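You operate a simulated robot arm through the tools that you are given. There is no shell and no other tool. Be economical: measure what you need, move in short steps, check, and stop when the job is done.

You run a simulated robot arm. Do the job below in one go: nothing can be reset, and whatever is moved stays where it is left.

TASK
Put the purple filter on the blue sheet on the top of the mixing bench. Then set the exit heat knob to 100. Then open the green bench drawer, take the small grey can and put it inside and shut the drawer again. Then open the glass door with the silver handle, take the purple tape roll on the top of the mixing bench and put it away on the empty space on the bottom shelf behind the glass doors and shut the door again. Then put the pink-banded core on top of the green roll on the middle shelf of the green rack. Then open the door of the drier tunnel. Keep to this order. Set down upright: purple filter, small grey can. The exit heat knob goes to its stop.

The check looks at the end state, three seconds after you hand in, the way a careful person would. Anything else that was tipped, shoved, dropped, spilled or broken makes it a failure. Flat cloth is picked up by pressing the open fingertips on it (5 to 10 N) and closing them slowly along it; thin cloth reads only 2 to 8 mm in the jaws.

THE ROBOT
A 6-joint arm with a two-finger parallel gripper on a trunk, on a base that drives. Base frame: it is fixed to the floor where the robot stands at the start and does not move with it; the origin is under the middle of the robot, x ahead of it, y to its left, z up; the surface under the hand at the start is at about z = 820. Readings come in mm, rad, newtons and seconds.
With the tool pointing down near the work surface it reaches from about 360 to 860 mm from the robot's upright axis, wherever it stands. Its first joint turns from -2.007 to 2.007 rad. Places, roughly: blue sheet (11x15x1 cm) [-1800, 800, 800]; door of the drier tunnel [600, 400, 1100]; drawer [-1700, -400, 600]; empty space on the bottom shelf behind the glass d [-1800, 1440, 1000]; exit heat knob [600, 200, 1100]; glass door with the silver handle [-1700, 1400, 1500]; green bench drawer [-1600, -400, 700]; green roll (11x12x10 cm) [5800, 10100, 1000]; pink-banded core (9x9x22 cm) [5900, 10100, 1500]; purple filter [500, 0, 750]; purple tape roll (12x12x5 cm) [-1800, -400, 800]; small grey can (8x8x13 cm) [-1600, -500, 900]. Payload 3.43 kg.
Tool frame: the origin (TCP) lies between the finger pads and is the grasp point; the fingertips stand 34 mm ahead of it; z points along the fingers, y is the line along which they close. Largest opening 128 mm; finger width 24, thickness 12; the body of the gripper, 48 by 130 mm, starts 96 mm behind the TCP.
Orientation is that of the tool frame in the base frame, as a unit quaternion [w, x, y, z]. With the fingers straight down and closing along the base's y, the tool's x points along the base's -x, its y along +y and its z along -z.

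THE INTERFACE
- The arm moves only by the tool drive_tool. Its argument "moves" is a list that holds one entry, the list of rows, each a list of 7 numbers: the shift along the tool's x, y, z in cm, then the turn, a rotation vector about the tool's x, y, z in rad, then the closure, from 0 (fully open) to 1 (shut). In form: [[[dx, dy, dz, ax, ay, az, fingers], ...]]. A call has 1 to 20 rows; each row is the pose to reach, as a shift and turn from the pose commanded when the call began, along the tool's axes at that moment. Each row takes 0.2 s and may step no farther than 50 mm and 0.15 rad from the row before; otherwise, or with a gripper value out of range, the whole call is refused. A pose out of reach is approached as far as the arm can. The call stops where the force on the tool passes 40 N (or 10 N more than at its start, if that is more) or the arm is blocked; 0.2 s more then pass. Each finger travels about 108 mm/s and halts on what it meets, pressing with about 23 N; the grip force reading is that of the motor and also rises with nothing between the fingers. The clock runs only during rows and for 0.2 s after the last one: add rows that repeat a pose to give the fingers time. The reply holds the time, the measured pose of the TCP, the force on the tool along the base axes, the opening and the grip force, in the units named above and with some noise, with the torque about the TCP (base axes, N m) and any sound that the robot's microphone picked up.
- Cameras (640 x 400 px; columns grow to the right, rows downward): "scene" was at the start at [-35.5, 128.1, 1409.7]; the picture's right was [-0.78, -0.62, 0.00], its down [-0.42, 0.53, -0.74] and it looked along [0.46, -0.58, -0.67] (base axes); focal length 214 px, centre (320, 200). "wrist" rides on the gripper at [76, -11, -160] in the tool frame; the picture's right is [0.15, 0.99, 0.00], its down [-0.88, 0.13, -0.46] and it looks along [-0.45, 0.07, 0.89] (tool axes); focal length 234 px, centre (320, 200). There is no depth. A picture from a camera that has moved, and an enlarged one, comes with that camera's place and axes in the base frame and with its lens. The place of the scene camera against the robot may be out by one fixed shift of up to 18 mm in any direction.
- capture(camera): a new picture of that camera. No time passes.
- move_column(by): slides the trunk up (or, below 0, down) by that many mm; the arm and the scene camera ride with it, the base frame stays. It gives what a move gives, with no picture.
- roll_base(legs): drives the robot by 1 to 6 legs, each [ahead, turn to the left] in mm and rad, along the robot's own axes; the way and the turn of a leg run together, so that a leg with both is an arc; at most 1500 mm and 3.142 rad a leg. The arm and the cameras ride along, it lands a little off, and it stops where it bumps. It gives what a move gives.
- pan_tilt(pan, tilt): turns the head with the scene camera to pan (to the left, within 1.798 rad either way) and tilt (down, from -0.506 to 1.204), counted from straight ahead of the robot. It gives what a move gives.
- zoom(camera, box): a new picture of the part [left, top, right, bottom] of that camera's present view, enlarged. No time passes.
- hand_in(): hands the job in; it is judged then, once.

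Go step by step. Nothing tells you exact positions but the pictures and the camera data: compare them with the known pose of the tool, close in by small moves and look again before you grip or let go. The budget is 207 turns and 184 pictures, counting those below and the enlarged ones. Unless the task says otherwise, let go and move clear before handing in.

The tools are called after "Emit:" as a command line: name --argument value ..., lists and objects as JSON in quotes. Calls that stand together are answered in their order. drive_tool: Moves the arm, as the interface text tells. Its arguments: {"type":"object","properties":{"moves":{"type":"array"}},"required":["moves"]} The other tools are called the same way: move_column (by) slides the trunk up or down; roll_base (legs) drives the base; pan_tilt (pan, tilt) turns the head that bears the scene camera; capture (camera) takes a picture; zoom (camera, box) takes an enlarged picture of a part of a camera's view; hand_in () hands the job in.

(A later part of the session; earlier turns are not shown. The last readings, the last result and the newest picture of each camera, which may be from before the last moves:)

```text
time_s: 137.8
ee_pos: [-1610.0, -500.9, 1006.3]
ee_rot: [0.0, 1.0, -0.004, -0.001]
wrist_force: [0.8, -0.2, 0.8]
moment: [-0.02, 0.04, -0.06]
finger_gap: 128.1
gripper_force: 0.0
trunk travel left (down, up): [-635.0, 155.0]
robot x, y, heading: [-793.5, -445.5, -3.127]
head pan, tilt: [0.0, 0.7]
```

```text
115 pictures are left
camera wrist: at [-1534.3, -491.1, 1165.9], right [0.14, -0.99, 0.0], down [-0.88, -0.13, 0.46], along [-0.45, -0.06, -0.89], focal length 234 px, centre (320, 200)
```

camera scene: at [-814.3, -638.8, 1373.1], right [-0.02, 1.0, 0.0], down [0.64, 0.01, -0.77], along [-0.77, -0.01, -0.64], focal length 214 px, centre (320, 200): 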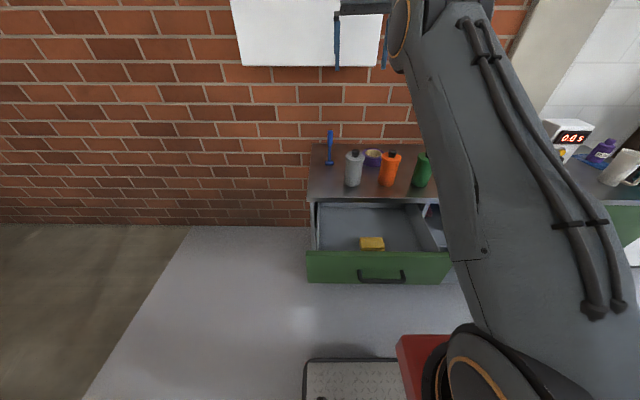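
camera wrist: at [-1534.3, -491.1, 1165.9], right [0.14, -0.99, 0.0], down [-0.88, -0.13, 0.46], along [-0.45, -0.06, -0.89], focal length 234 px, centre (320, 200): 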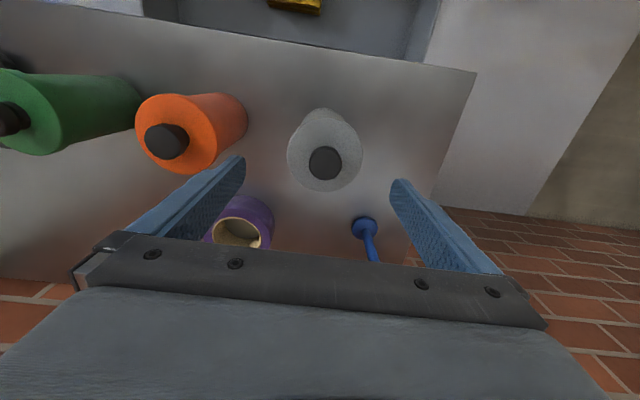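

Emit:
drive_tool --moves '[[[0, 0.6, 4, 0, 0, 0, 0], [0, 0.6, 8, 0, 0, 0, 0], [0, 0.6, 12, 0, 0, 0, 0], [0, 0.6, 14, 0, 0, 0, 0], [0, 0.6, 14, 0, 0, 0, 0]]]'

Emit:
capture --camera "wrist"

```text
time_s: 139.0
ee_pos: [-1609.3, -508.8, 866.6]
ee_rot: [-0.001, 1.0, -0.003, -0.001]
wrist_force: [-0.1, 0.9, 0.4]
moment: [0.0, -0.02, 0.0]
finger_gap: 128.0
gripper_force: 0.1
trunk travel left (down, up): [-635.0, 155.0]
robot x, y, heading: [-797.4, -443.8, -3.125]
head pan, tilt: [0.0, 0.7]
```

```text
114 pictures are left
camera wrist: at [-1533.9, -499.4, 1026.7], right [0.14, -0.99, 0.0], down [-0.88, -0.13, 0.46], along [-0.45, -0.06, -0.89], focal length 234 px, centre (320, 200)
```

wrist: 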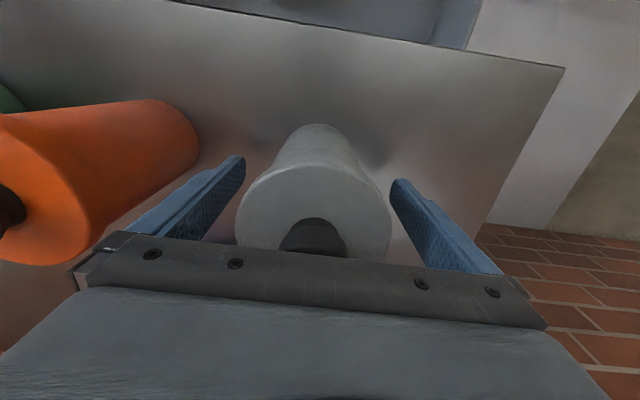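

The can is centred; closing.

Emit:
drive_tool --moves '[[[0, 0, 0, 0, 0, 0, 0.2], [0, 0, 0, 0, 0, 0, 0.4], [0, 0, 0, 0, 0, 0, 0.55], [0, 0, 0, 0, 0, 0, 0.6], [0, 0, 0, 0, 0, 0, 0.6]]]'

```text
time_s: 140.2
ee_pos: [-1609.7, -507.2, 867.6]
ee_rot: [-0.001, 1.0, -0.003, -0.001]
wrist_force: [0.6, 2.5, 2.1]
moment: [-0.14, -0.05, 0.02]
finger_gap: 84.5
gripper_force: 23.0
trunk travel left (down, up): [-635.0, 155.0]
robot x, y, heading: [-799.6, -438.2, -3.119]
head pan, tilt: [0.0, 0.7]
heard: snap
```

I heard a snap, so I'll look before doing anything else.

Emit:
capture --camera "wrist"

Emit:
capture --camera "scene"

```text
113 pictures are left
camera wrist: at [-1533.8, -499.2, 1027.2], right [0.14, -0.99, 0.0], down [-0.88, -0.13, 0.46], along [-0.45, -0.06, -0.89], focal length 234 px, centre (320, 200)
```

wrist: 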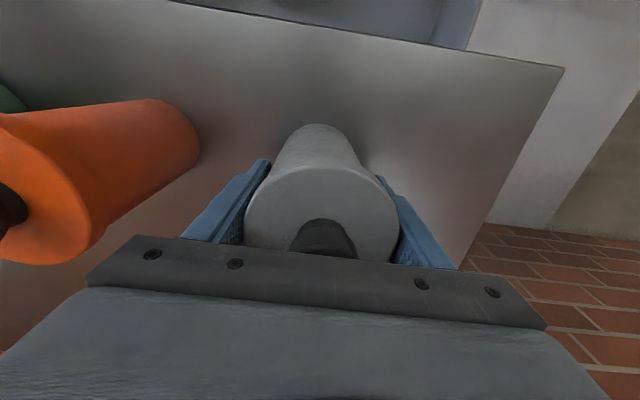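

```text
112 pictures are left
camera scene: at [-814.2, -638.7, 1373.1], right [-0.02, 1.0, 0.0], down [0.64, 0.01, -0.76], along [-0.76, -0.01, -0.64], focal length 214 px, centre (320, 200)
```

scene: 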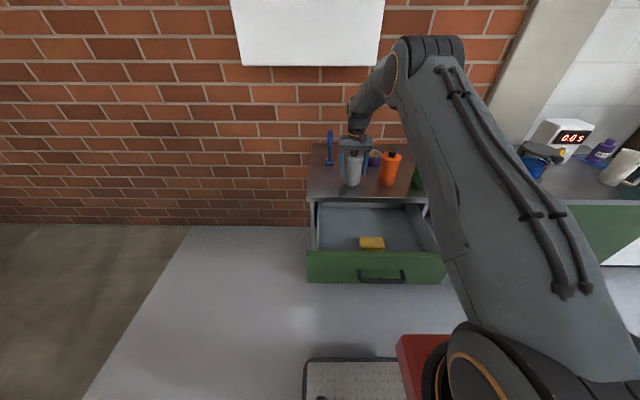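

Nothing looks damaged and the can is held. I'll lift it and carry it over the open drawer, left of the sponge.

Emit:
drive_tool --moves '[[[0, 0, -2, 0, 0, 0, 0.6], [0, 0, -6, 0, 0, 0, 0.6], [0, 0, -10, 0, 0, 0, 0.6], [0, 0, -14, 0, 0, 0, 0.6], [3, 0.5, -16, 0, 0, 0, 0.6], [7, 1.5, -16, 0, 0, 0, 0.6], [11, 2.5, -16, 0, 0, 0, 0.6], [15, 3.5, -16, 0, 0, 0, 0.6], [19, 4.5, -16, 0, 0, 0, 0.6], [23.5, 5.3, -16, 0, 0, 0, 0.6]]]'

Emit:
capture --camera "wrist"

Emit:
capture --camera "scene"

```text
time_s: 142.4
ee_pos: [-1375.1, -563.2, 1025.0]
ee_rot: [-0.001, 1.0, -0.004, 0.001]
wrist_force: [-0.2, 0.3, -1.5]
moment: [-0.05, -0.06, -0.03]
finger_gap: 84.6
gripper_force: 22.7
trunk travel left (down, up): [-635.0, 155.0]
robot x, y, heading: [-793.9, -443.4, -3.125]
head pan, tilt: [0.0, 0.7]
```

```text
111 pictures are left
camera wrist: at [-1300.1, -553.2, 1183.7], right [0.14, -0.99, 0.0], down [-0.88, -0.12, 0.46], along [-0.45, -0.06, -0.89], focal length 234 px, centre (320, 200)
```

wrist: 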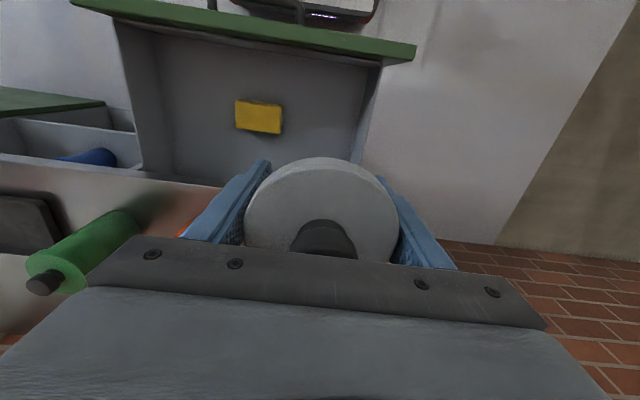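

```text
110 pictures are left
camera scene: at [-814.9, -638.7, 1373.1], right [-0.02, 1.0, 0.0], down [0.64, 0.01, -0.76], along [-0.76, -0.01, -0.64], focal length 214 px, centre (320, 200)
```

scene: 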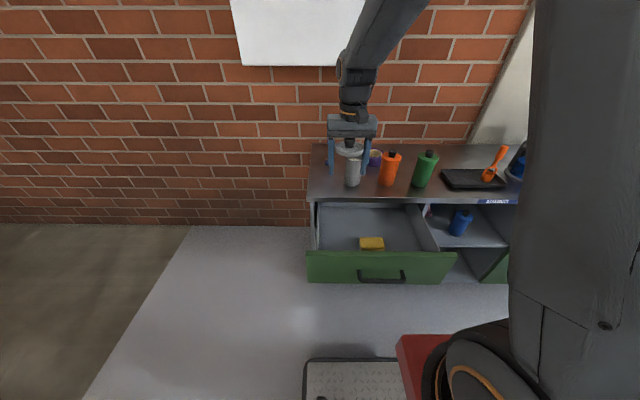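

Emit:
zoom --camera "scene" --box '[300, 100, 460, 220]'

```text
3.33 times, centred on (380, 160) of scene
camera zoom: at [-814.9, -638.7, 1373.1], right [-0.02, 1.0, 0.0], down [0.64, 0.01, -0.76], along [-0.76, -0.01, -0.64], focal length 715 px, centre (120, 333)
```

zoom: 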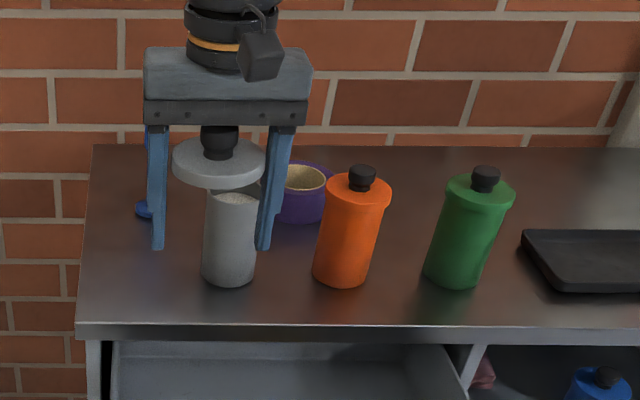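

The snap was the lid coming off: the lid is wider than the body, so I gripped only the lid, and the can still stands on the bench. I'll carry the lid back over the can and check alignment.

Emit:
drive_tool --moves '[[[-4, -0.9, 0, 0, 0, 0, 0.6], [-8, -1.8, 0, 0, 0, 0, 0.6], [-12, -2.7, 0, 0, 0, 0, 0.6], [-16, -3.6, 0, 0, 0, 0, 0.6], [-20, -4.5, 0, 0, 0, 0, 0.6], [-23.5, -5.4, 0, 0, 0, 0, 0.6], [-23.5, -5.4, 4, 0, 0, 0, 0.6], [-23.5, -5.4, 7, 0, 0, 0, 0.6]]]'

Emit:
capture --camera "wrist"

Emit:
zoom --camera "scene" --box '[300, 100, 420, 220]'

```text
time_s: 144.2
ee_pos: [-1608.1, -506.9, 957.6]
ee_rot: [-0.001, 1.0, -0.003, -0.001]
wrist_force: [0.4, -0.3, -0.7]
moment: [-0.01, 0.06, 0.0]
finger_gap: 84.5
gripper_force: 22.6
trunk travel left (down, up): [-635.0, 155.0]
robot x, y, heading: [-798.8, -440.0, -3.125]
head pan, tilt: [0.0, 0.7]
```

```text
108 pictures are left
camera wrist: at [-1532.6, -497.9, 1117.5], right [0.14, -0.99, 0.0], down [-0.88, -0.13, 0.46], along [-0.45, -0.06, -0.89], focal length 234 px, centre (320, 200)
```

wrist: 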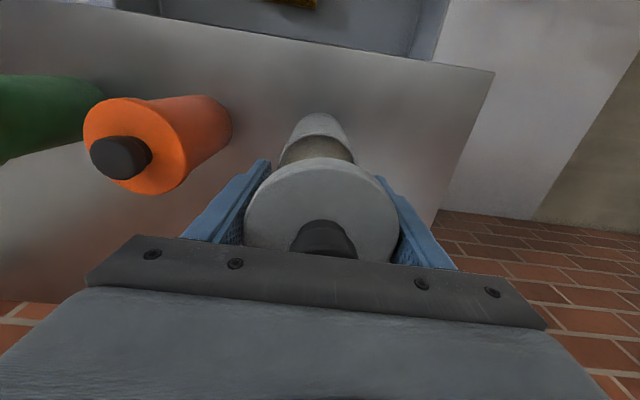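

```text
3.33 times, centred on (360, 160) of scene
camera zoom: at [-814.1, -638.7, 1373.1], right [-0.02, 1.0, 0.0], down [0.64, 0.01, -0.77], along [-0.76, -0.01, -0.64], focal length 715 px, centre (187, 333)
```

zoom: 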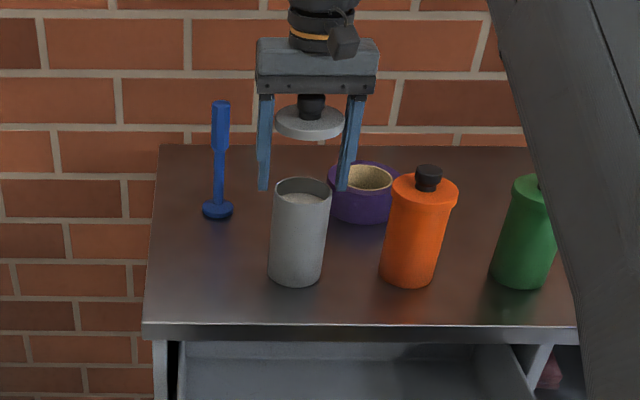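

The can body stands intact under the lid. I'll lower the lid to its original height slowly.

Emit:
drive_tool --moves '[[[-0.1, 0, 3, 0, 0, 0, 0.6], [-0.1, 0, 6, 0, 0, 0, 0.6], [-0.1, 0, 7.5, 0, 0, 0, 0.6], [-0.1, 0, 8.2, 0, 0, 0, 0.6]]]'

Emit:
capture --camera "wrist"

Emit:
zoom --camera "scene" --box '[320, 120, 400, 200]'

```text
time_s: 145.2
ee_pos: [-1609.3, -509.0, 875.6]
ee_rot: [-0.001, 1.0, -0.003, -0.001]
wrist_force: [0.6, -0.7, -0.5]
moment: [-0.02, 0.01, 0.03]
finger_gap: 84.7
gripper_force: 22.8
trunk travel left (down, up): [-635.0, 155.0]
robot x, y, heading: [-801.3, -442.6, -3.126]
head pan, tilt: [0.0, 0.7]
```

```text
106 pictures are left
camera wrist: at [-1534.6, -497.9, 1034.0], right [0.14, -0.99, 0.0], down [-0.88, -0.13, 0.46], along [-0.45, -0.06, -0.89], focal length 234 px, centre (320, 200)
```

wrist: 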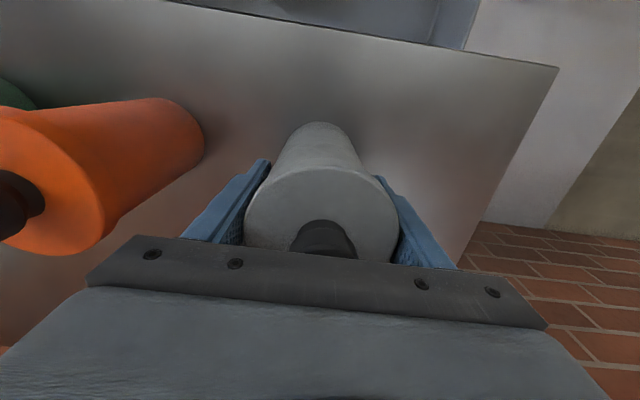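

```text
5.00 times, centred on (360, 160) of scene
camera zoom: at [-814.2, -638.7, 1373.1], right [-0.02, 1.0, 0.0], down [0.64, 0.01, -0.76], along [-0.76, -0.01, -0.64], focal length 1072 px, centre (120, 400)
```

zoom: 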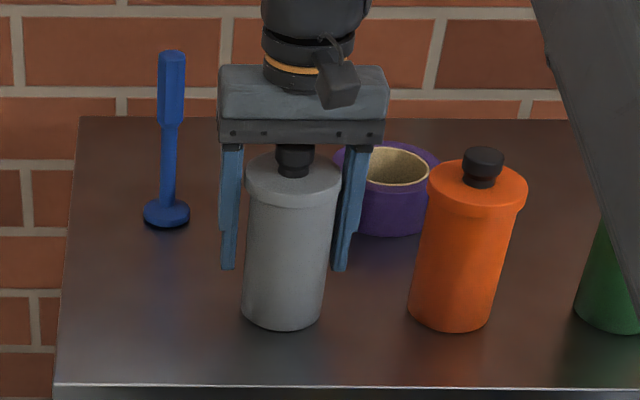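

Alignment looks good. I'll lower the last millimetres and press gently.

Emit:
drive_tool --moves '[[[0, 0, 0.4, 0, 0, 0, 0.6], [0, 0, 0.8, 0, 0, 0, 0.6], [0, 0, 0.8, 0, 0, 0, 0.6]]]'

```text
time_s: 146.0
ee_pos: [-1610.3, -508.2, 868.2]
ee_rot: [-0.001, 1.0, -0.004, -0.002]
wrist_force: [-3.2, -0.1, 18.0]
moment: [0.17, -0.62, 0.03]
finger_gap: 84.6
gripper_force: 22.9
trunk travel left (down, up): [-635.0, 155.0]
robot x, y, heading: [-798.4, -440.2, -3.12]
head pan, tilt: [0.0, 0.7]
```

Emit:
drive_tool --moves '[[[0, 0, 0.2, 0, 0, 0, 0.6], [0, 0, 0.3, 0, 0, 0, 0.6]]]'

Emit:
zoom --camera "scene" --box '[330, 130, 390, 200]'

Emit:
zoom --camera "wrist" --box '[220, 100, 420, 260]'

```text
time_s: 146.6
ee_pos: [-1609.8, -507.2, 866.1]
ee_rot: [-0.001, 1.0, -0.004, -0.003]
wrist_force: [-3.9, -1.7, 30.7]
moment: [0.07, -0.29, -0.06]
finger_gap: 84.9
gripper_force: 23.0
trunk travel left (down, up): [-635.0, 155.0]
robot x, y, heading: [-798.4, -442.1, -3.123]
head pan, tilt: [0.0, 0.7]
```

```text
5.71 times, centred on (360, 165) of scene
camera zoom: at [-813.1, -638.7, 1373.2], right [-0.02, 1.0, 0.0], down [0.64, 0.01, -0.77], along [-0.77, -0.01, -0.64], focal length 1226 px, centre (91, 400)
```

zoom: 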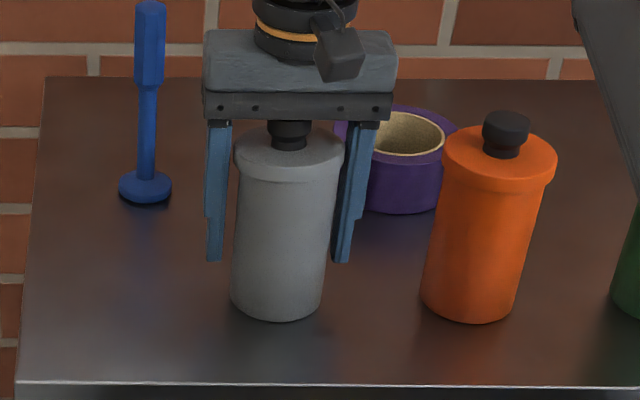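

```text
2.50 times, centred on (320, 180) of wrist
camera zoom: at [-1534.2, -497.5, 1024.9], right [0.14, -0.99, 0.0], down [-0.88, -0.13, 0.46], along [-0.46, -0.06, -0.89], focal length 585 px, centre (320, 250)
```

zoom: 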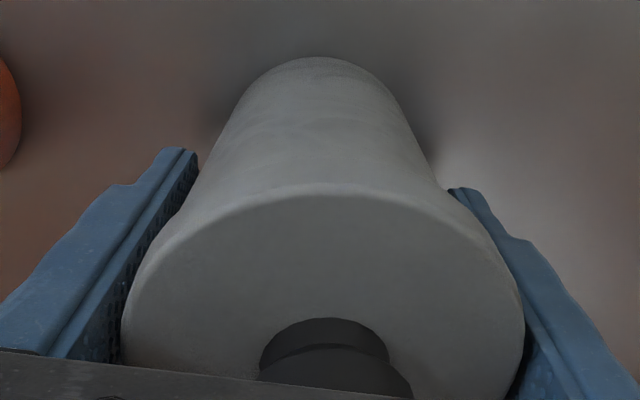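

The lid is back at its original height. I'll ease the load, open the fingers and rise.

Emit:
drive_tool --moves '[[[0, 0, -0.15, 0, 0, 0, 0.6], [0, 0, -0.15, 0, 0, 0, 0.45], [0, 0, -0.15, 0, 0, 0, 0.3], [0, 0, -0.15, 0, 0, 0, 0.1], [0, 0, -0.15, 0, 0, 0, 0], [0, 0, -4, 0, 0, 0, 0], [0, 0, -8, 0, 0, 0, 0], [0, 0, -12, 0, 0, 0, 0], [0, 0, -16, 0, 0, 0, 0]]]'

Emit:
zoom --camera "scene" --box '[320, 120, 400, 200]'

Emit:
capture --camera "wrist"

```text
time_s: 148.6
ee_pos: [-1610.5, -508.1, 1022.6]
ee_rot: [-0.001, 1.0, -0.004, 0.0]
wrist_force: [0.2, 0.4, 0.8]
moment: [0.0, 0.01, -0.02]
finger_gap: 128.0
gripper_force: 0.0
trunk travel left (down, up): [-635.0, 155.0]
robot x, y, heading: [-797.6, -441.6, -3.125]
head pan, tilt: [0.0, 0.7]
```

```text
5.00 times, centred on (360, 160) of scene
camera zoom: at [-814.6, -638.8, 1373.1], right [-0.02, 1.0, 0.0], down [0.64, 0.01, -0.76], along [-0.76, -0.01, -0.64], focal length 1072 px, centre (120, 400)
```

zoom: 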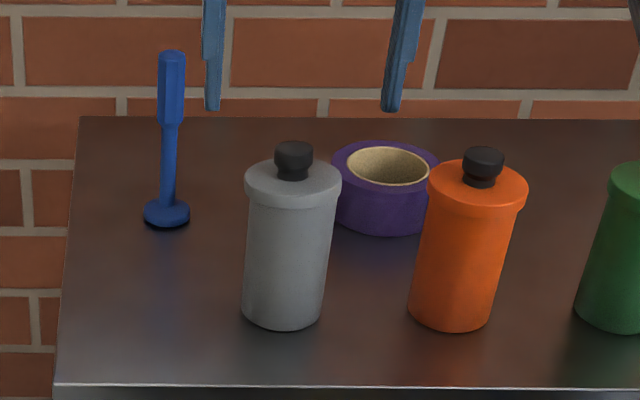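

```text
101 pictures are left
camera wrist: at [-1535.8, -497.9, 1182.1], right [0.14, -0.99, 0.0], down [-0.88, -0.13, 0.46], along [-0.45, -0.06, -0.89], focal length 234 px, centre (320, 200)
```

wrist: 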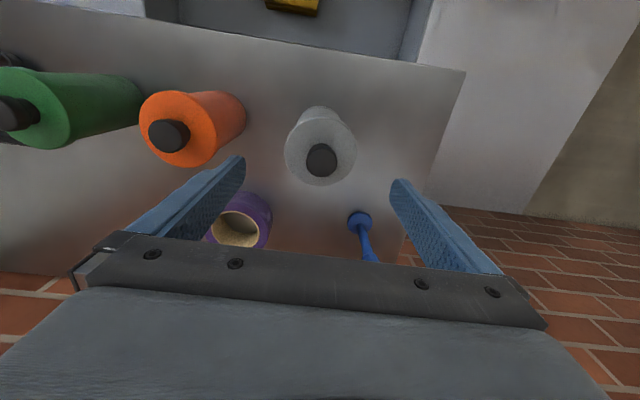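

The lid is seated again like on the neighbouring cans. The body below it is about 71 mm wide, so I'll grip it there with the hand tilted about 60° so the fingers pass clear of the lid.

Emit:
drive_tool --moves '[[[2.2, 0, -1, 0, -0.131, 0, 0], [4.4, 0, -1, 0, -0.262, 0, 0], [6.6, 0, -1, 0, -0.393, 0, 0], [8.7, 0, 0, 0, -0.524, 0, 0], [8.7, 0, 3.5, 0, -0.524, 0, 0]]]'

Emit:
capture --camera "wrist"

Emit:
capture --camera "scene"

```text
time_s: 149.8
ee_pos: [-1525.1, -507.1, 987.6]
ee_rot: [-0.002, 0.966, -0.003, -0.26]
wrist_force: [-0.2, 0.1, 0.1]
moment: [0.02, -0.01, 0.04]
finger_gap: 128.1
gripper_force: 0.1
trunk travel left (down, up): [-635.0, 155.0]
robot x, y, heading: [-797.9, -444.3, -3.121]
head pan, tilt: [0.0, 0.7]
```

```text
100 pictures are left
camera wrist: at [-1379.8, -498.0, 1088.1], right [0.12, -0.99, -0.07], down [-0.53, -0.13, 0.84], along [-0.84, -0.06, -0.54], focal length 234 px, centre (320, 200)
```

wrist: 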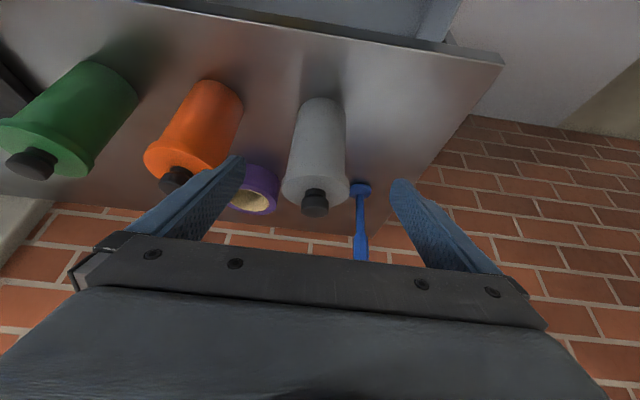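

```text
99 pictures are left
camera scene: at [-813.9, -638.7, 1373.1], right [-0.02, 1.0, 0.0], down [0.64, 0.01, -0.77], along [-0.77, -0.01, -0.64], focal length 214 px, centre (320, 200)
```

scene: 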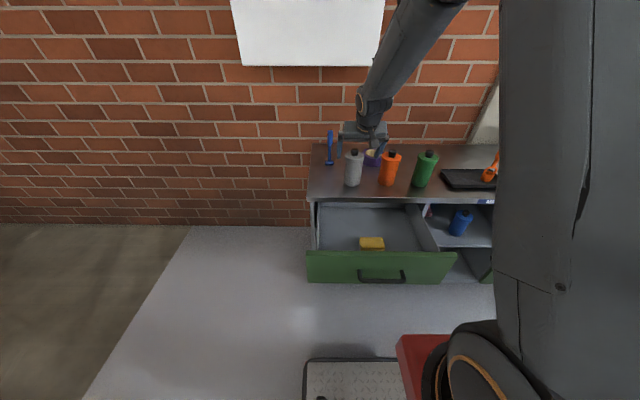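

Emit:
drive_tool --moves '[[[0.4, -0.1, 4, 0, 0, 0, 0], [0.4, -0.1, 8, 0, 0, 0, 0], [0.4, -0.1, 12, 0, 0, 0, 0], [0.4, -0.1, 15.3, 0, 0, 0, 0], [0.4, -0.1, 15.3, 0, 0, 0, 0]]]'

Emit:
capture --camera "wrist"

Emit:
zoom --camera "scene" --box '[310, 110, 410, 200]'

```text
time_s: 151.0
ee_pos: [-1596.3, -507.6, 852.1]
ee_rot: [-0.001, 0.966, -0.004, -0.259]
wrist_force: [0.0, -1.4, -0.1]
moment: [0.0, 0.01, -0.01]
finger_gap: 128.2
gripper_force: 0.1
trunk travel left (down, up): [-635.0, 155.0]
robot x, y, heading: [-799.1, -443.5, -3.124]
head pan, tilt: [0.0, 0.7]
```

```text
98 pictures are left
camera wrist: at [-1450.7, -498.1, 952.2], right [0.12, -0.99, -0.07], down [-0.53, -0.13, 0.84], along [-0.84, -0.06, -0.54], focal length 234 px, centre (320, 200)
```

wrist: 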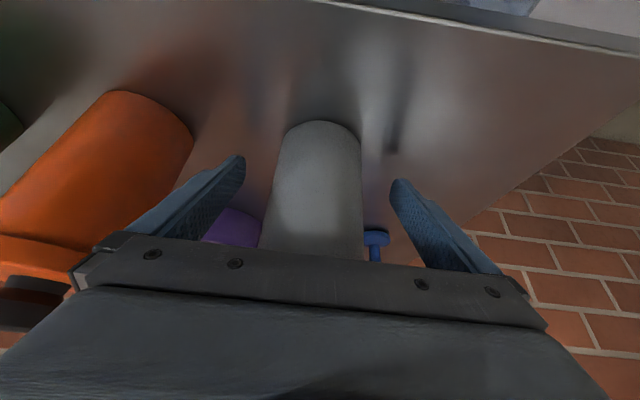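

```text
4.44 times, centred on (360, 155) of scene
camera zoom: at [-814.2, -638.8, 1373.1], right [-0.02, 1.0, 0.0], down [0.64, 0.01, -0.76], along [-0.76, -0.01, -0.64], focal length 953 px, centre (142, 400)
```

zoom: 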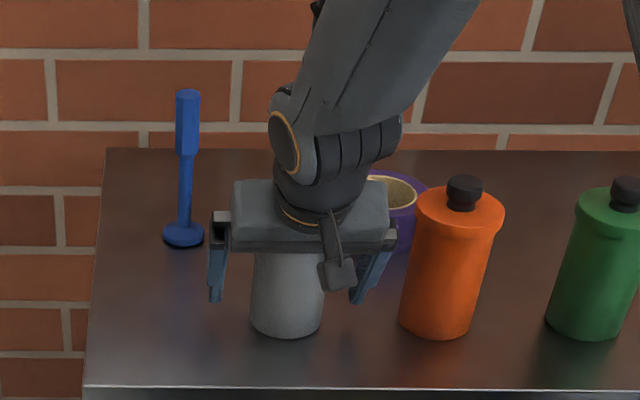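

The fingers straddle the body below the lid. Closing slowly.

Emit:
drive_tool --moves '[[[0, 0, 0, 0, 0, 0, 0.2], [0, 0, 0, 0, 0, 0, 0.35], [0, 0, 0, 0, 0, 0, 0.45], [0, 0, 0, 0, 0, 0, 0.55], [0, 0, 0, 0, 0, 0, 0.6], [0, 0, 0, 0, 0, 0, 0.6]]]'

Emit:
capture --camera "wrist"

```text
time_s: 152.4
ee_pos: [-1595.1, -507.1, 853.0]
ee_rot: [-0.001, 0.966, -0.002, -0.259]
wrist_force: [0.3, 0.6, 3.2]
moment: [-0.26, 0.02, 0.08]
finger_gap: 71.6
gripper_force: 22.7
trunk travel left (down, up): [-635.0, 155.0]
robot x, y, heading: [-795.8, -443.7, -3.124]
head pan, tilt: [0.0, 0.7]
```

```text
96 pictures are left
camera wrist: at [-1450.5, -498.3, 952.7], right [0.12, -0.99, -0.07], down [-0.53, -0.13, 0.84], along [-0.84, -0.06, -0.54], focal length 234 px, centre (320, 200)
```

wrist: 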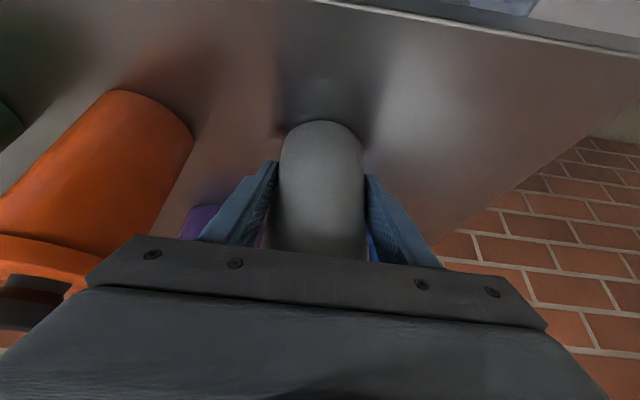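

Gripped at 71.6 mm, the body. I'll lift and verify.

Emit:
drive_tool --moves '[[[-1, 0, -1.73, 0, 0, 0, 0.6], [-2.5, 0, -4.33, 0, 0, 0, 0.6], [-4.5, 0, -7.8, 0, 0, 0, 0.6], [-6.5, 0, -11.26, 0, 0, 0, 0.6]]]'

Emit:
capture --camera "scene"

Emit:
zoom --camera "scene" --box '[300, 90, 420, 210]'

```text
time_s: 153.4
ee_pos: [-1595.5, -506.2, 982.8]
ee_rot: [-0.001, 0.966, -0.003, -0.259]
wrist_force: [-0.3, -0.4, -5.7]
moment: [0.05, -0.07, -0.01]
finger_gap: 71.4
gripper_force: 22.9
trunk travel left (down, up): [-635.0, 155.0]
robot x, y, heading: [-796.9, -442.2, -3.119]
head pan, tilt: [0.0, 0.7]
```

```text
95 pictures are left
camera scene: at [-814.9, -638.8, 1373.1], right [-0.02, 1.0, 0.0], down [0.64, 0.01, -0.76], along [-0.76, -0.01, -0.64], focal length 214 px, centre (320, 200)
```

scene: 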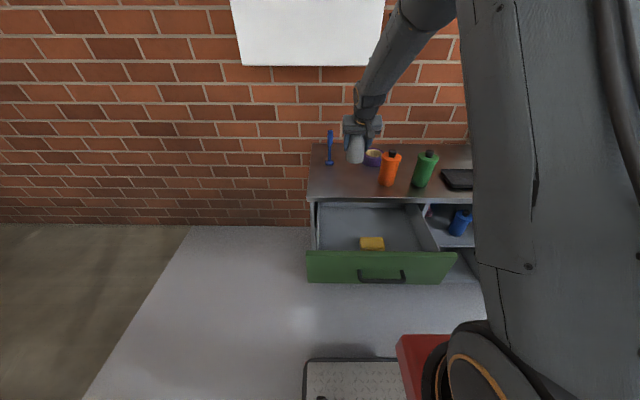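

```text
3.33 times, centred on (360, 150) of scene
camera zoom: at [-814.9, -638.8, 1373.1], right [-0.02, 1.0, 0.0], down [0.64, 0.01, -0.76], along [-0.76, -0.01, -0.64], focal length 715 px, centre (187, 367)
```

zoom: 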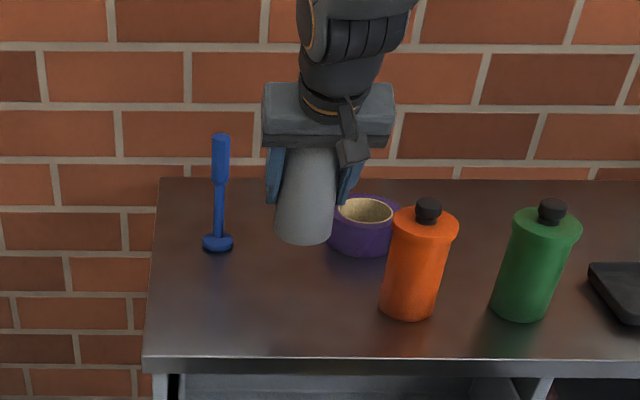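

The can with its lid is off the bench. I'll carry it over the drawer.

Emit:
drive_tool --moves '[[[3.5, 1, -2, 0, 0, 0, 0.6], [7, 2.2, -4, 0, 0, 0, 0.6], [10.5, 3.4, -6, 0, 0, 0, 0.6], [13.5, 4.5, -7.8, 0, 0, 0, 0.6], [15.76, 5.4, -9.1, 0, 0, 0, 0.6]]]'

Emit:
capture --camera "wrist"

Emit:
capture --camera "scene"

```text
time_s: 154.6
ee_pos: [-1412.0, -560.2, 983.5]
ee_rot: [-0.002, 0.966, -0.003, -0.259]
wrist_force: [-0.4, -0.8, -5.5]
moment: [-0.12, -0.08, 0.01]
finger_gap: 71.2
gripper_force: 23.1
trunk travel left (down, up): [-635.0, 155.0]
robot x, y, heading: [-796.9, -441.6, -3.12]
head pan, tilt: [0.0, 0.7]
```

```text
93 pictures are left
camera wrist: at [-1268.2, -551.1, 1083.6], right [0.12, -0.99, -0.07], down [-0.54, -0.13, 0.83], along [-0.84, -0.06, -0.55], focal length 234 px, centre (320, 200)
```

wrist: 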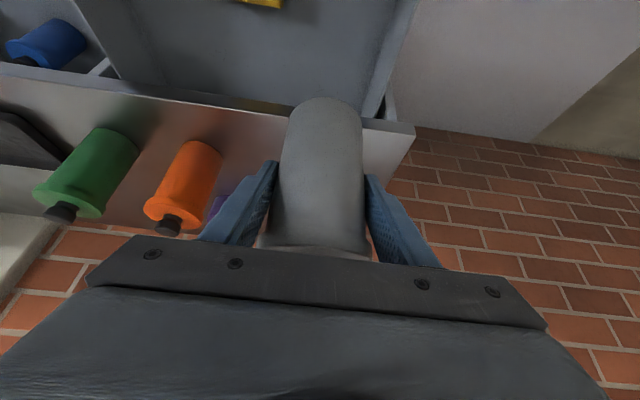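

```text
92 pictures are left
camera scene: at [-814.8, -638.7, 1373.1], right [-0.02, 1.0, 0.0], down [0.64, 0.01, -0.76], along [-0.76, -0.01, -0.64], focal length 214 px, centre (320, 200)
```

scene: 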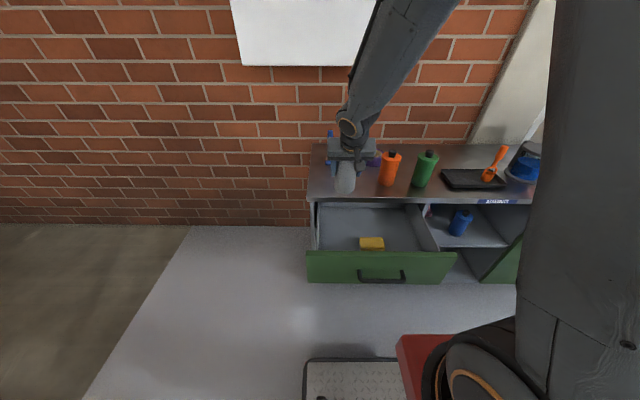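

The can is between the bench edge (x≈-1479) and the drawer front. I'll shift 4 mm outward and lower in stages.

Emit:
drive_tool --moves '[[[0.35, 0, -0.2, 0, 0, 0, 0.6], [2.35, 0, 3.26, 0, 0, 0, 0.6], [4.35, 0, 6.73, 0, 0, 0, 0.6], [6.35, 0, 10.19, 0, 0, 0, 0.6], [8.35, 0, 13.66, 0, 0, 0, 0.6], [10.35, 0, 17.1, 0, 0, 0, 0.6]]]'

Emit:
capture --camera "wrist"

Emit:
zoom --camera "scene" --box '[290, 130, 470, 290]'

```text
time_s: 156.0
ee_pos: [-1410.1, -563.0, 784.2]
ee_rot: [-0.002, 0.966, -0.002, -0.259]
wrist_force: [0.5, 0.0, -4.8]
moment: [0.03, -0.02, 0.02]
finger_gap: 71.3
gripper_force: 23.3
trunk travel left (down, up): [-635.0, 155.0]
robot x, y, heading: [-796.9, -440.6, -3.127]
head pan, tilt: [0.0, 0.7]
```

```text
91 pictures are left
camera wrist: at [-1266.6, -553.1, 884.5], right [0.12, -0.99, -0.07], down [-0.53, -0.13, 0.84], along [-0.84, -0.06, -0.54], focal length 234 px, centre (320, 200)
```

wrist: 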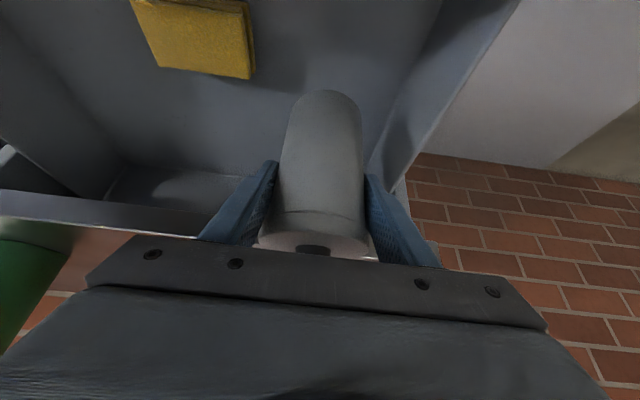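

```text
2.50 times, centred on (380, 210) of scene
camera zoom: at [-813.9, -638.7, 1373.1], right [-0.02, 1.0, 0.0], down [0.64, 0.01, -0.77], along [-0.76, -0.01, -0.64], focal length 536 px, centre (170, 175)
```

zoom: 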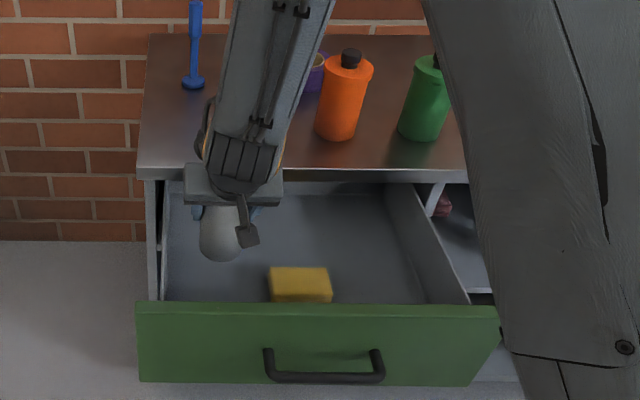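

Emit:
drive_tool --moves '[[[1.5, 0, 2.6, 0, 0, 0, 0.6], [3, 0, 5.2, 0, 0, 0, 0.6], [4, 0, 6.93, 0, 0, 0, 0.6], [4.5, 0, 7.8, 0, 0, 0, 0.6]]]'

Emit:
capture --camera "wrist"

Emit:
zoom --camera "scene" --box '[290, 130, 470, 290]'

```text
time_s: 157.0
ee_pos: [-1416.3, -563.7, 699.2]
ee_rot: [-0.006, 0.965, -0.002, -0.262]
wrist_force: [-2.0, 0.2, 22.7]
moment: [-0.82, 0.34, -0.12]
finger_gap: 71.9
gripper_force: 22.9
out of reach, approached as far as the arm can: row 4
trunk travel left (down, up): [-635.0, 155.0]
robot x, y, heading: [-795.6, -440.3, -3.124]
head pan, tilt: [0.0, 0.7]
```

```text
89 pictures are left
camera wrist: at [-1271.0, -555.5, 798.7], right [0.12, -0.99, -0.09], down [-0.53, -0.14, 0.84], along [-0.84, -0.05, -0.54], focal length 234 px, centre (320, 200)
```

wrist: 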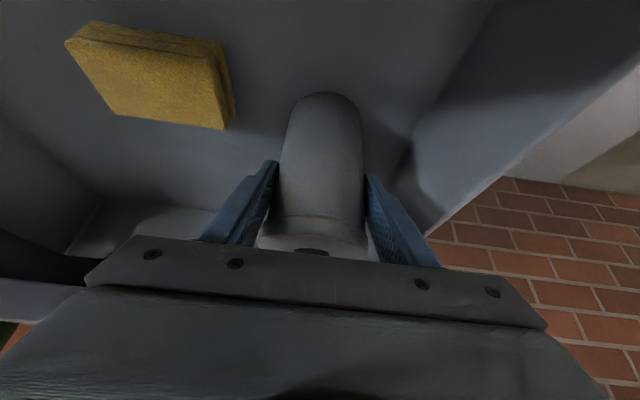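

```text
2.50 times, centred on (380, 210) of scene
camera zoom: at [-813.4, -638.5, 1373.4], right [-0.02, 1.0, 0.0], down [0.64, 0.01, -0.77], along [-0.77, -0.01, -0.64], focal length 536 px, centre (170, 175)
```

zoom: 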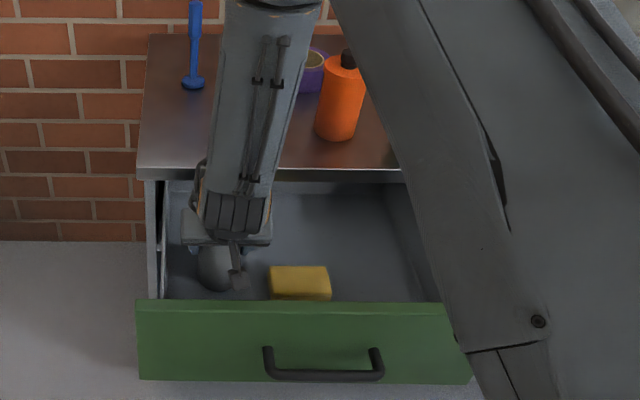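

The can touched the drawer floor. I'll ease 2 mm, open the fingers moderately and withdraw.

Emit:
drive_tool --moves '[[[-0.1, 0, -0.17, 0, 0, 0, 0.6], [-0.1, 0, -0.17, 0, 0, 0, 0.45], [-0.1, 0, -0.17, 0, 0, 0, 0.35], [-0.1, 0, -0.17, 0, 0, 0, 0.22], [-0.1, 0, -0.17, 0, 0, 0, 0.22]]]'

Emit:
capture --camera "wrist"

```text
time_s: 158.2
ee_pos: [-1414.7, -565.7, 697.7]
ee_rot: [-0.007, 0.966, -0.003, -0.258]
wrist_force: [-0.6, -0.4, -0.4]
moment: [0.0, -0.01, 0.02]
finger_gap: 99.8
gripper_force: 0.0
trunk travel left (down, up): [-635.0, 155.0]
robot x, y, heading: [-798.6, -442.8, -3.126]
head pan, tilt: [0.0, 0.7]
```

```text
87 pictures are left
camera wrist: at [-1269.4, -556.0, 799.3], right [0.12, -0.99, -0.08], down [-0.54, -0.14, 0.83], along [-0.83, -0.05, -0.55], focal length 234 px, centre (320, 200)
```

wrist: 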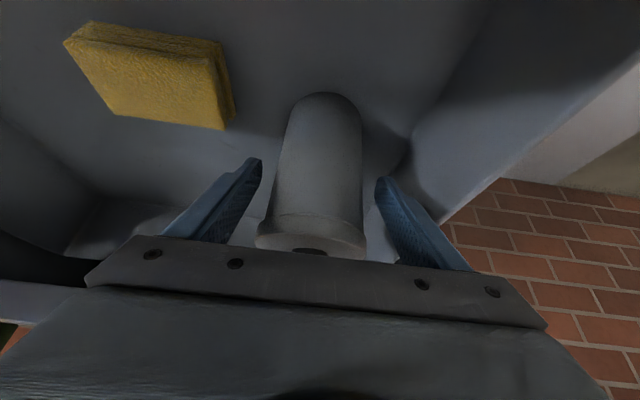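

The can stands on its own. Withdrawing.

Emit:
drive_tool --moves '[[[-0.5, 0, -3, 0, 0, 0, 0.22], [-1.5, 0, -7, 0, 0, 0, 0.22], [-3, 0, -11, 0, 0, 0, 0.22], [-5, 0, -15, 0, 0, 0, 0.22], [-7, 0, -19, 0, 0, 0, 0.22], [-9, 0, -23, 0, 0, 0, 0.22], [-11, 0, -27, 0, 0, 0, 0.22]]]'

Emit:
capture --camera "wrist"

Emit:
capture --camera "scene"

```text
time_s: 159.8
ee_pos: [-1371.7, -562.6, 986.3]
ee_rot: [-0.002, 0.966, 0.0, -0.259]
wrist_force: [-0.1, 0.1, -1.0]
moment: [0.03, -0.01, -0.04]
finger_gap: 100.0
gripper_force: 0.1
trunk travel left (down, up): [-635.0, 155.0]
robot x, y, heading: [-799.0, -442.2, -3.12]
head pan, tilt: [0.0, 0.7]
```

```text
86 pictures are left
camera wrist: at [-1226.9, -553.1, 1085.4], right [0.12, -0.99, -0.08], down [-0.53, -0.13, 0.84], along [-0.84, -0.06, -0.54], focal length 234 px, centre (320, 200)
```

wrist: 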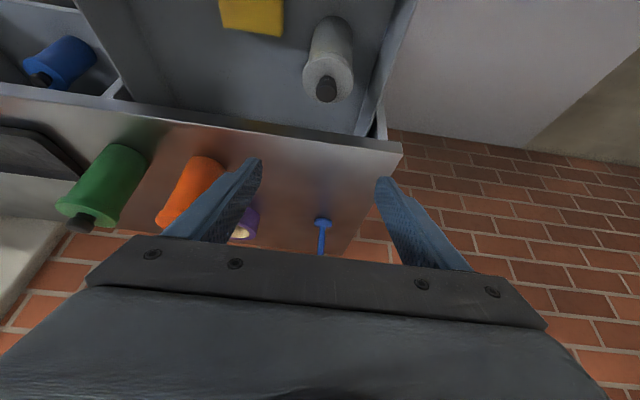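

```text
85 pictures are left
camera scene: at [-814.8, -639.0, 1373.0], right [-0.02, 1.0, 0.0], down [0.64, 0.01, -0.76], along [-0.76, -0.01, -0.64], focal length 214 px, centre (320, 200)
```

scene: 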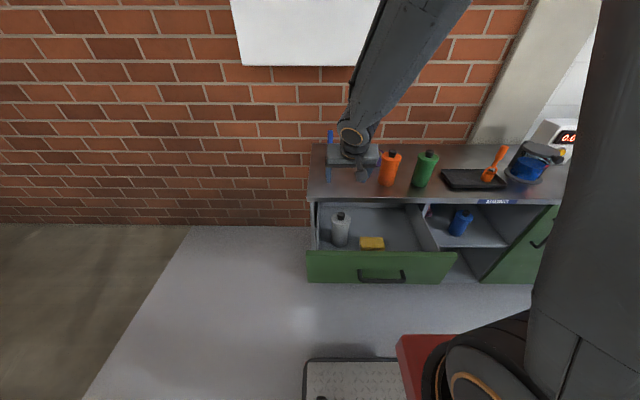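

Emit:
zoom --camera "scene" --box '[295, 180, 465, 290]'

```text
3.64 times, centred on (380, 235) of scene
camera zoom: at [-814.8, -639.0, 1373.0], right [-0.02, 1.0, 0.0], down [0.64, 0.01, -0.76], along [-0.76, -0.01, -0.64], focal length 780 px, centre (102, 73)
```

zoom: 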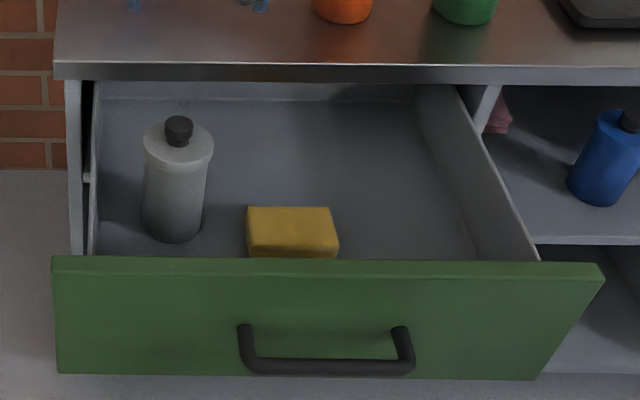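

The can stands in the drawer beside the sponge and sits below the front's top edge. To shut the drawer, I'll back off, close the fingers, lower, and push the front above the handle.

Emit:
roll_base --legs '[[-230, 0]]'

Emit:
move_column --by -200

Emit:
drive_tool --moves '[[[0, -4, 0, 0, 0, 0, 0.5], [0, -8, 0, 0, 0, 0, 0.8], [0, -12.5, 0, 0, 0, 0, 1], [1, -12.5, 1.7, 0, 0, 0, 1], [2.3, -12.5, 4, 0, 0, 0, 1]]]'

Emit:
capture --camera "wrist"

Emit:
capture --camera "scene"

```text
time_s: 161.6
ee_pos: [-1141.6, -562.1, 984.4]
ee_rot: [-0.001, 0.966, 0.0, -0.259]
wrist_force: [0.2, 0.4, -0.6]
moment: [-0.03, 0.02, -0.04]
finger_gap: 99.7
gripper_force: 0.1
trunk travel left (down, up): [-635.0, 155.0]
robot x, y, heading: [-568.1, -439.6, -3.115]
head pan, tilt: [0.0, 0.7]
```

```text
time_s: 163.7
ee_pos: [-1141.1, -561.5, 785.5]
ee_rot: [-0.001, 0.966, 0.0, -0.259]
wrist_force: [-0.6, 0.7, -0.1]
moment: [-0.02, 0.0, 0.03]
finger_gap: 100.0
gripper_force: 0.1
trunk travel left (down, up): [-435.0, 355.0]
robot x, y, heading: [-569.1, -437.7, -3.123]
head pan, tilt: [0.0, 0.7]
```

```text
time_s: 164.9
ee_pos: [-1141.0, -435.8, 739.6]
ee_rot: [-0.001, 0.966, -0.001, -0.259]
wrist_force: [-0.5, 0.2, 0.1]
moment: [0.01, 0.05, 0.0]
finger_gap: 0.0
gripper_force: 23.0
trunk travel left (down, up): [-435.0, 355.0]
robot x, y, heading: [-570.5, -435.6, -3.12]
head pan, tilt: [0.0, 0.7]
```

```text
83 pictures are left
camera wrist: at [-996.3, -425.7, 839.1], right [0.12, -0.99, -0.08], down [-0.53, -0.13, 0.84], along [-0.84, -0.06, -0.54], focal length 234 px, centre (320, 200)
```

wrist: 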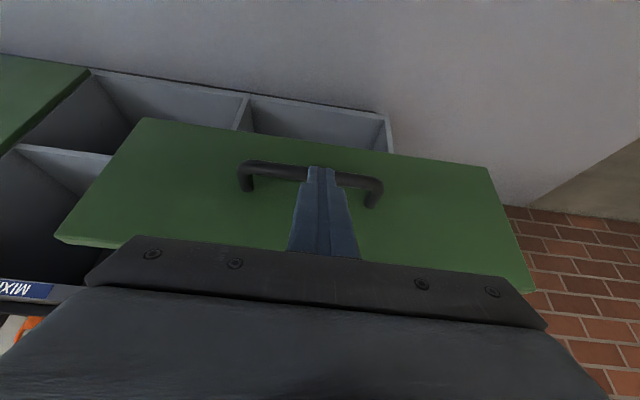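

```text
82 pictures are left
camera scene: at [-638.6, -635.6, 1173.1], right [-0.02, 1.0, 0.0], down [0.64, 0.01, -0.77], along [-0.76, -0.02, -0.64], focal length 214 px, centre (320, 200)
```

scene: 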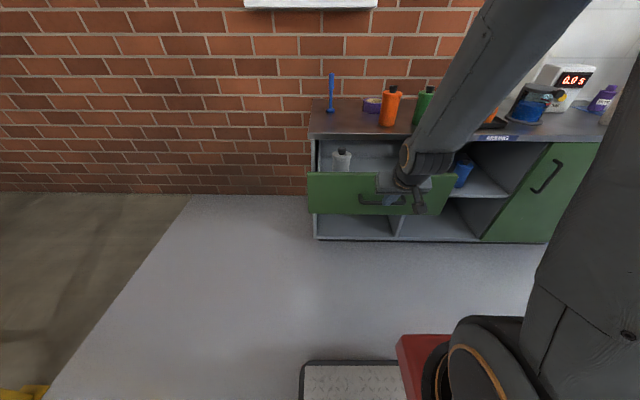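

Emit:
roll_base --legs '[[60, 0]]'

Emit:
capture --camera "wrist"

```text
time_s: 165.9
ee_pos: [-1201.3, -437.0, 739.2]
ee_rot: [0.0, 0.966, -0.001, -0.26]
wrist_force: [-0.9, 0.7, -0.2]
moment: [-0.01, 0.01, 0.02]
finger_gap: 0.0
gripper_force: 23.0
trunk travel left (down, up): [-435.0, 355.0]
robot x, y, heading: [-631.9, -437.6, -3.121]
head pan, tilt: [0.0, 0.7]
```

```text
81 pictures are left
camera wrist: at [-1056.6, -426.7, 839.1], right [0.12, -0.99, -0.07], down [-0.53, -0.13, 0.84], along [-0.84, -0.06, -0.54], focal length 234 px, centre (320, 200)
```

wrist: 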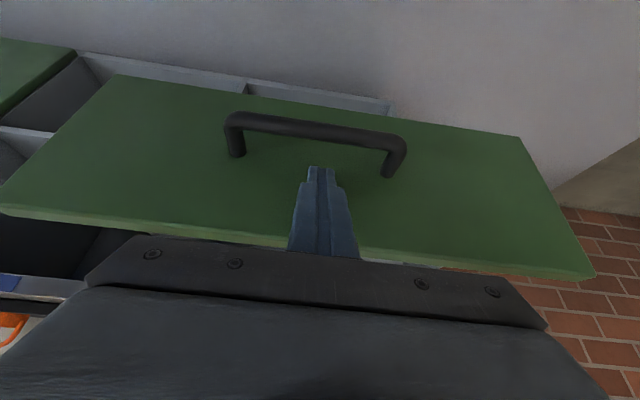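

The tip is about to touch the panel above the handle. I'll push.

Emit:
roll_base --legs '[[230, 0]]'

Emit:
capture --camera "wrist"

Emit:
capture --camera "scene"

```text
time_s: 167.6
ee_pos: [-1430.8, -439.5, 738.5]
ee_rot: [-0.001, 0.966, -0.002, -0.259]
wrist_force: [0.2, 0.7, -1.3]
moment: [0.04, 0.02, 0.04]
finger_gap: 0.3
gripper_force: 22.5
trunk travel left (down, up): [-435.0, 355.0]
robot x, y, heading: [-856.2, -442.9, -3.124]
head pan, tilt: [0.0, 0.7]
```

```text
80 pictures are left
camera wrist: at [-1286.0, -429.9, 839.2], right [0.12, -0.99, -0.08], down [-0.53, -0.13, 0.84], along [-0.84, -0.06, -0.54], focal length 234 px, centre (320, 200)
```

wrist: 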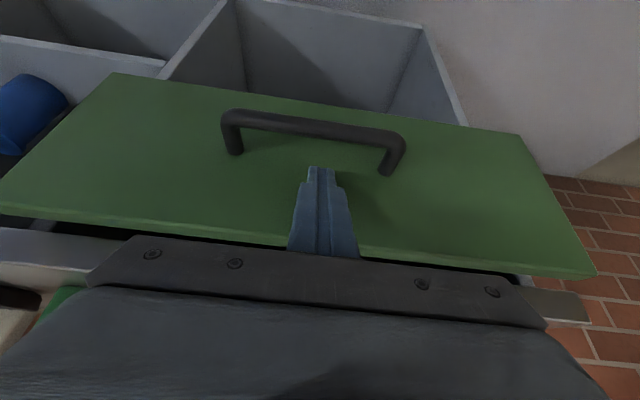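

```text
79 pictures are left
camera scene: at [-929.1, -641.0, 1173.1], right [-0.02, 1.0, 0.0], down [0.64, 0.01, -0.76], along [-0.76, -0.01, -0.64], focal length 214 px, centre (320, 200)
```

scene: 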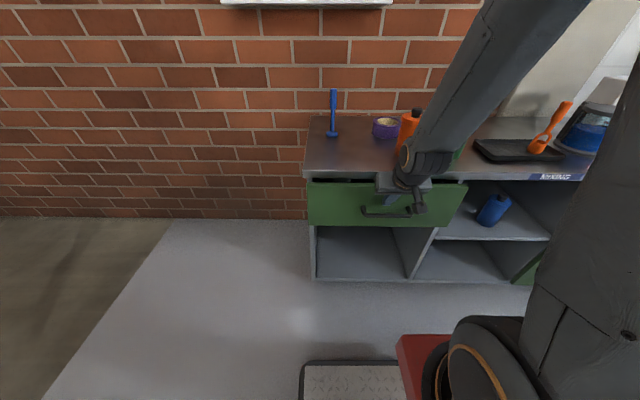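

Emit:
roll_base --legs '[[60, 0]]'

Emit:
capture --camera "wrist"

Emit:
zoom --camera "scene" --box '[290, 100, 490, 260]'

```text
time_s: 168.6
ee_pos: [-1473.8, -440.1, 737.6]
ee_rot: [-0.001, 0.967, -0.003, -0.255]
wrist_force: [1.2, 0.7, -0.1]
moment: [-0.01, 0.0, 0.01]
finger_gap: 0.1
gripper_force: 23.1
trunk travel left (down, up): [-435.0, 355.0]
robot x, y, heading: [-907.8, -445.0, -3.127]
head pan, tilt: [0.0, 0.7]
stopped in leg 1: the force on the tool passed its limit at 456 N (the readings are from after the stop); the commanded pose is now the measured one
```

```text
78 pictures are left
camera wrist: at [-1331.5, -430.7, 838.7], right [0.12, -0.99, -0.07], down [-0.54, -0.13, 0.83], along [-0.83, -0.06, -0.55], focal length 234 px, centre (320, 200)
```

wrist: 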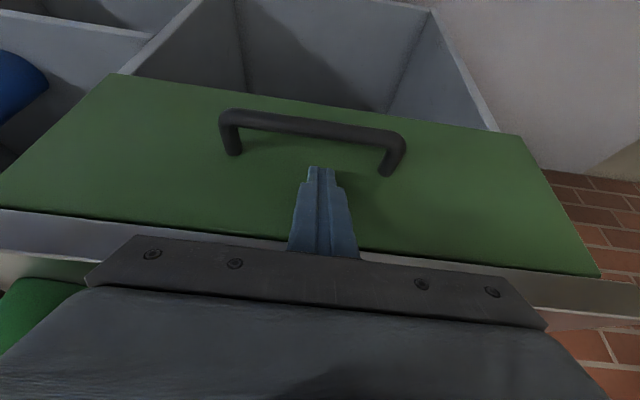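

```text
2.50 times, centred on (390, 180) of scene
camera zoom: at [-977.5, -641.9, 1173.0], right [-0.02, 1.0, 0.0], down [0.64, 0.01, -0.76], along [-0.76, -0.01, -0.64], focal length 536 px, centre (145, 250)
```

zoom: 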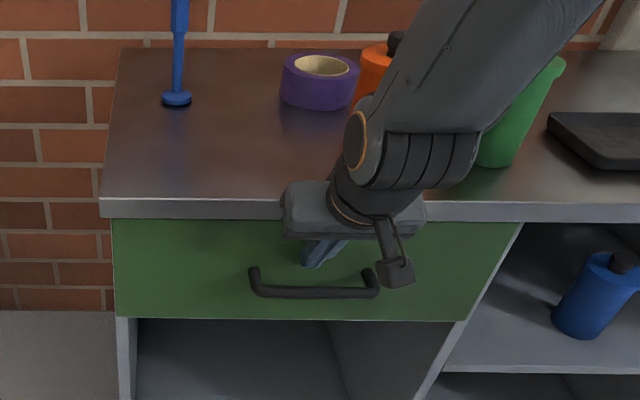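

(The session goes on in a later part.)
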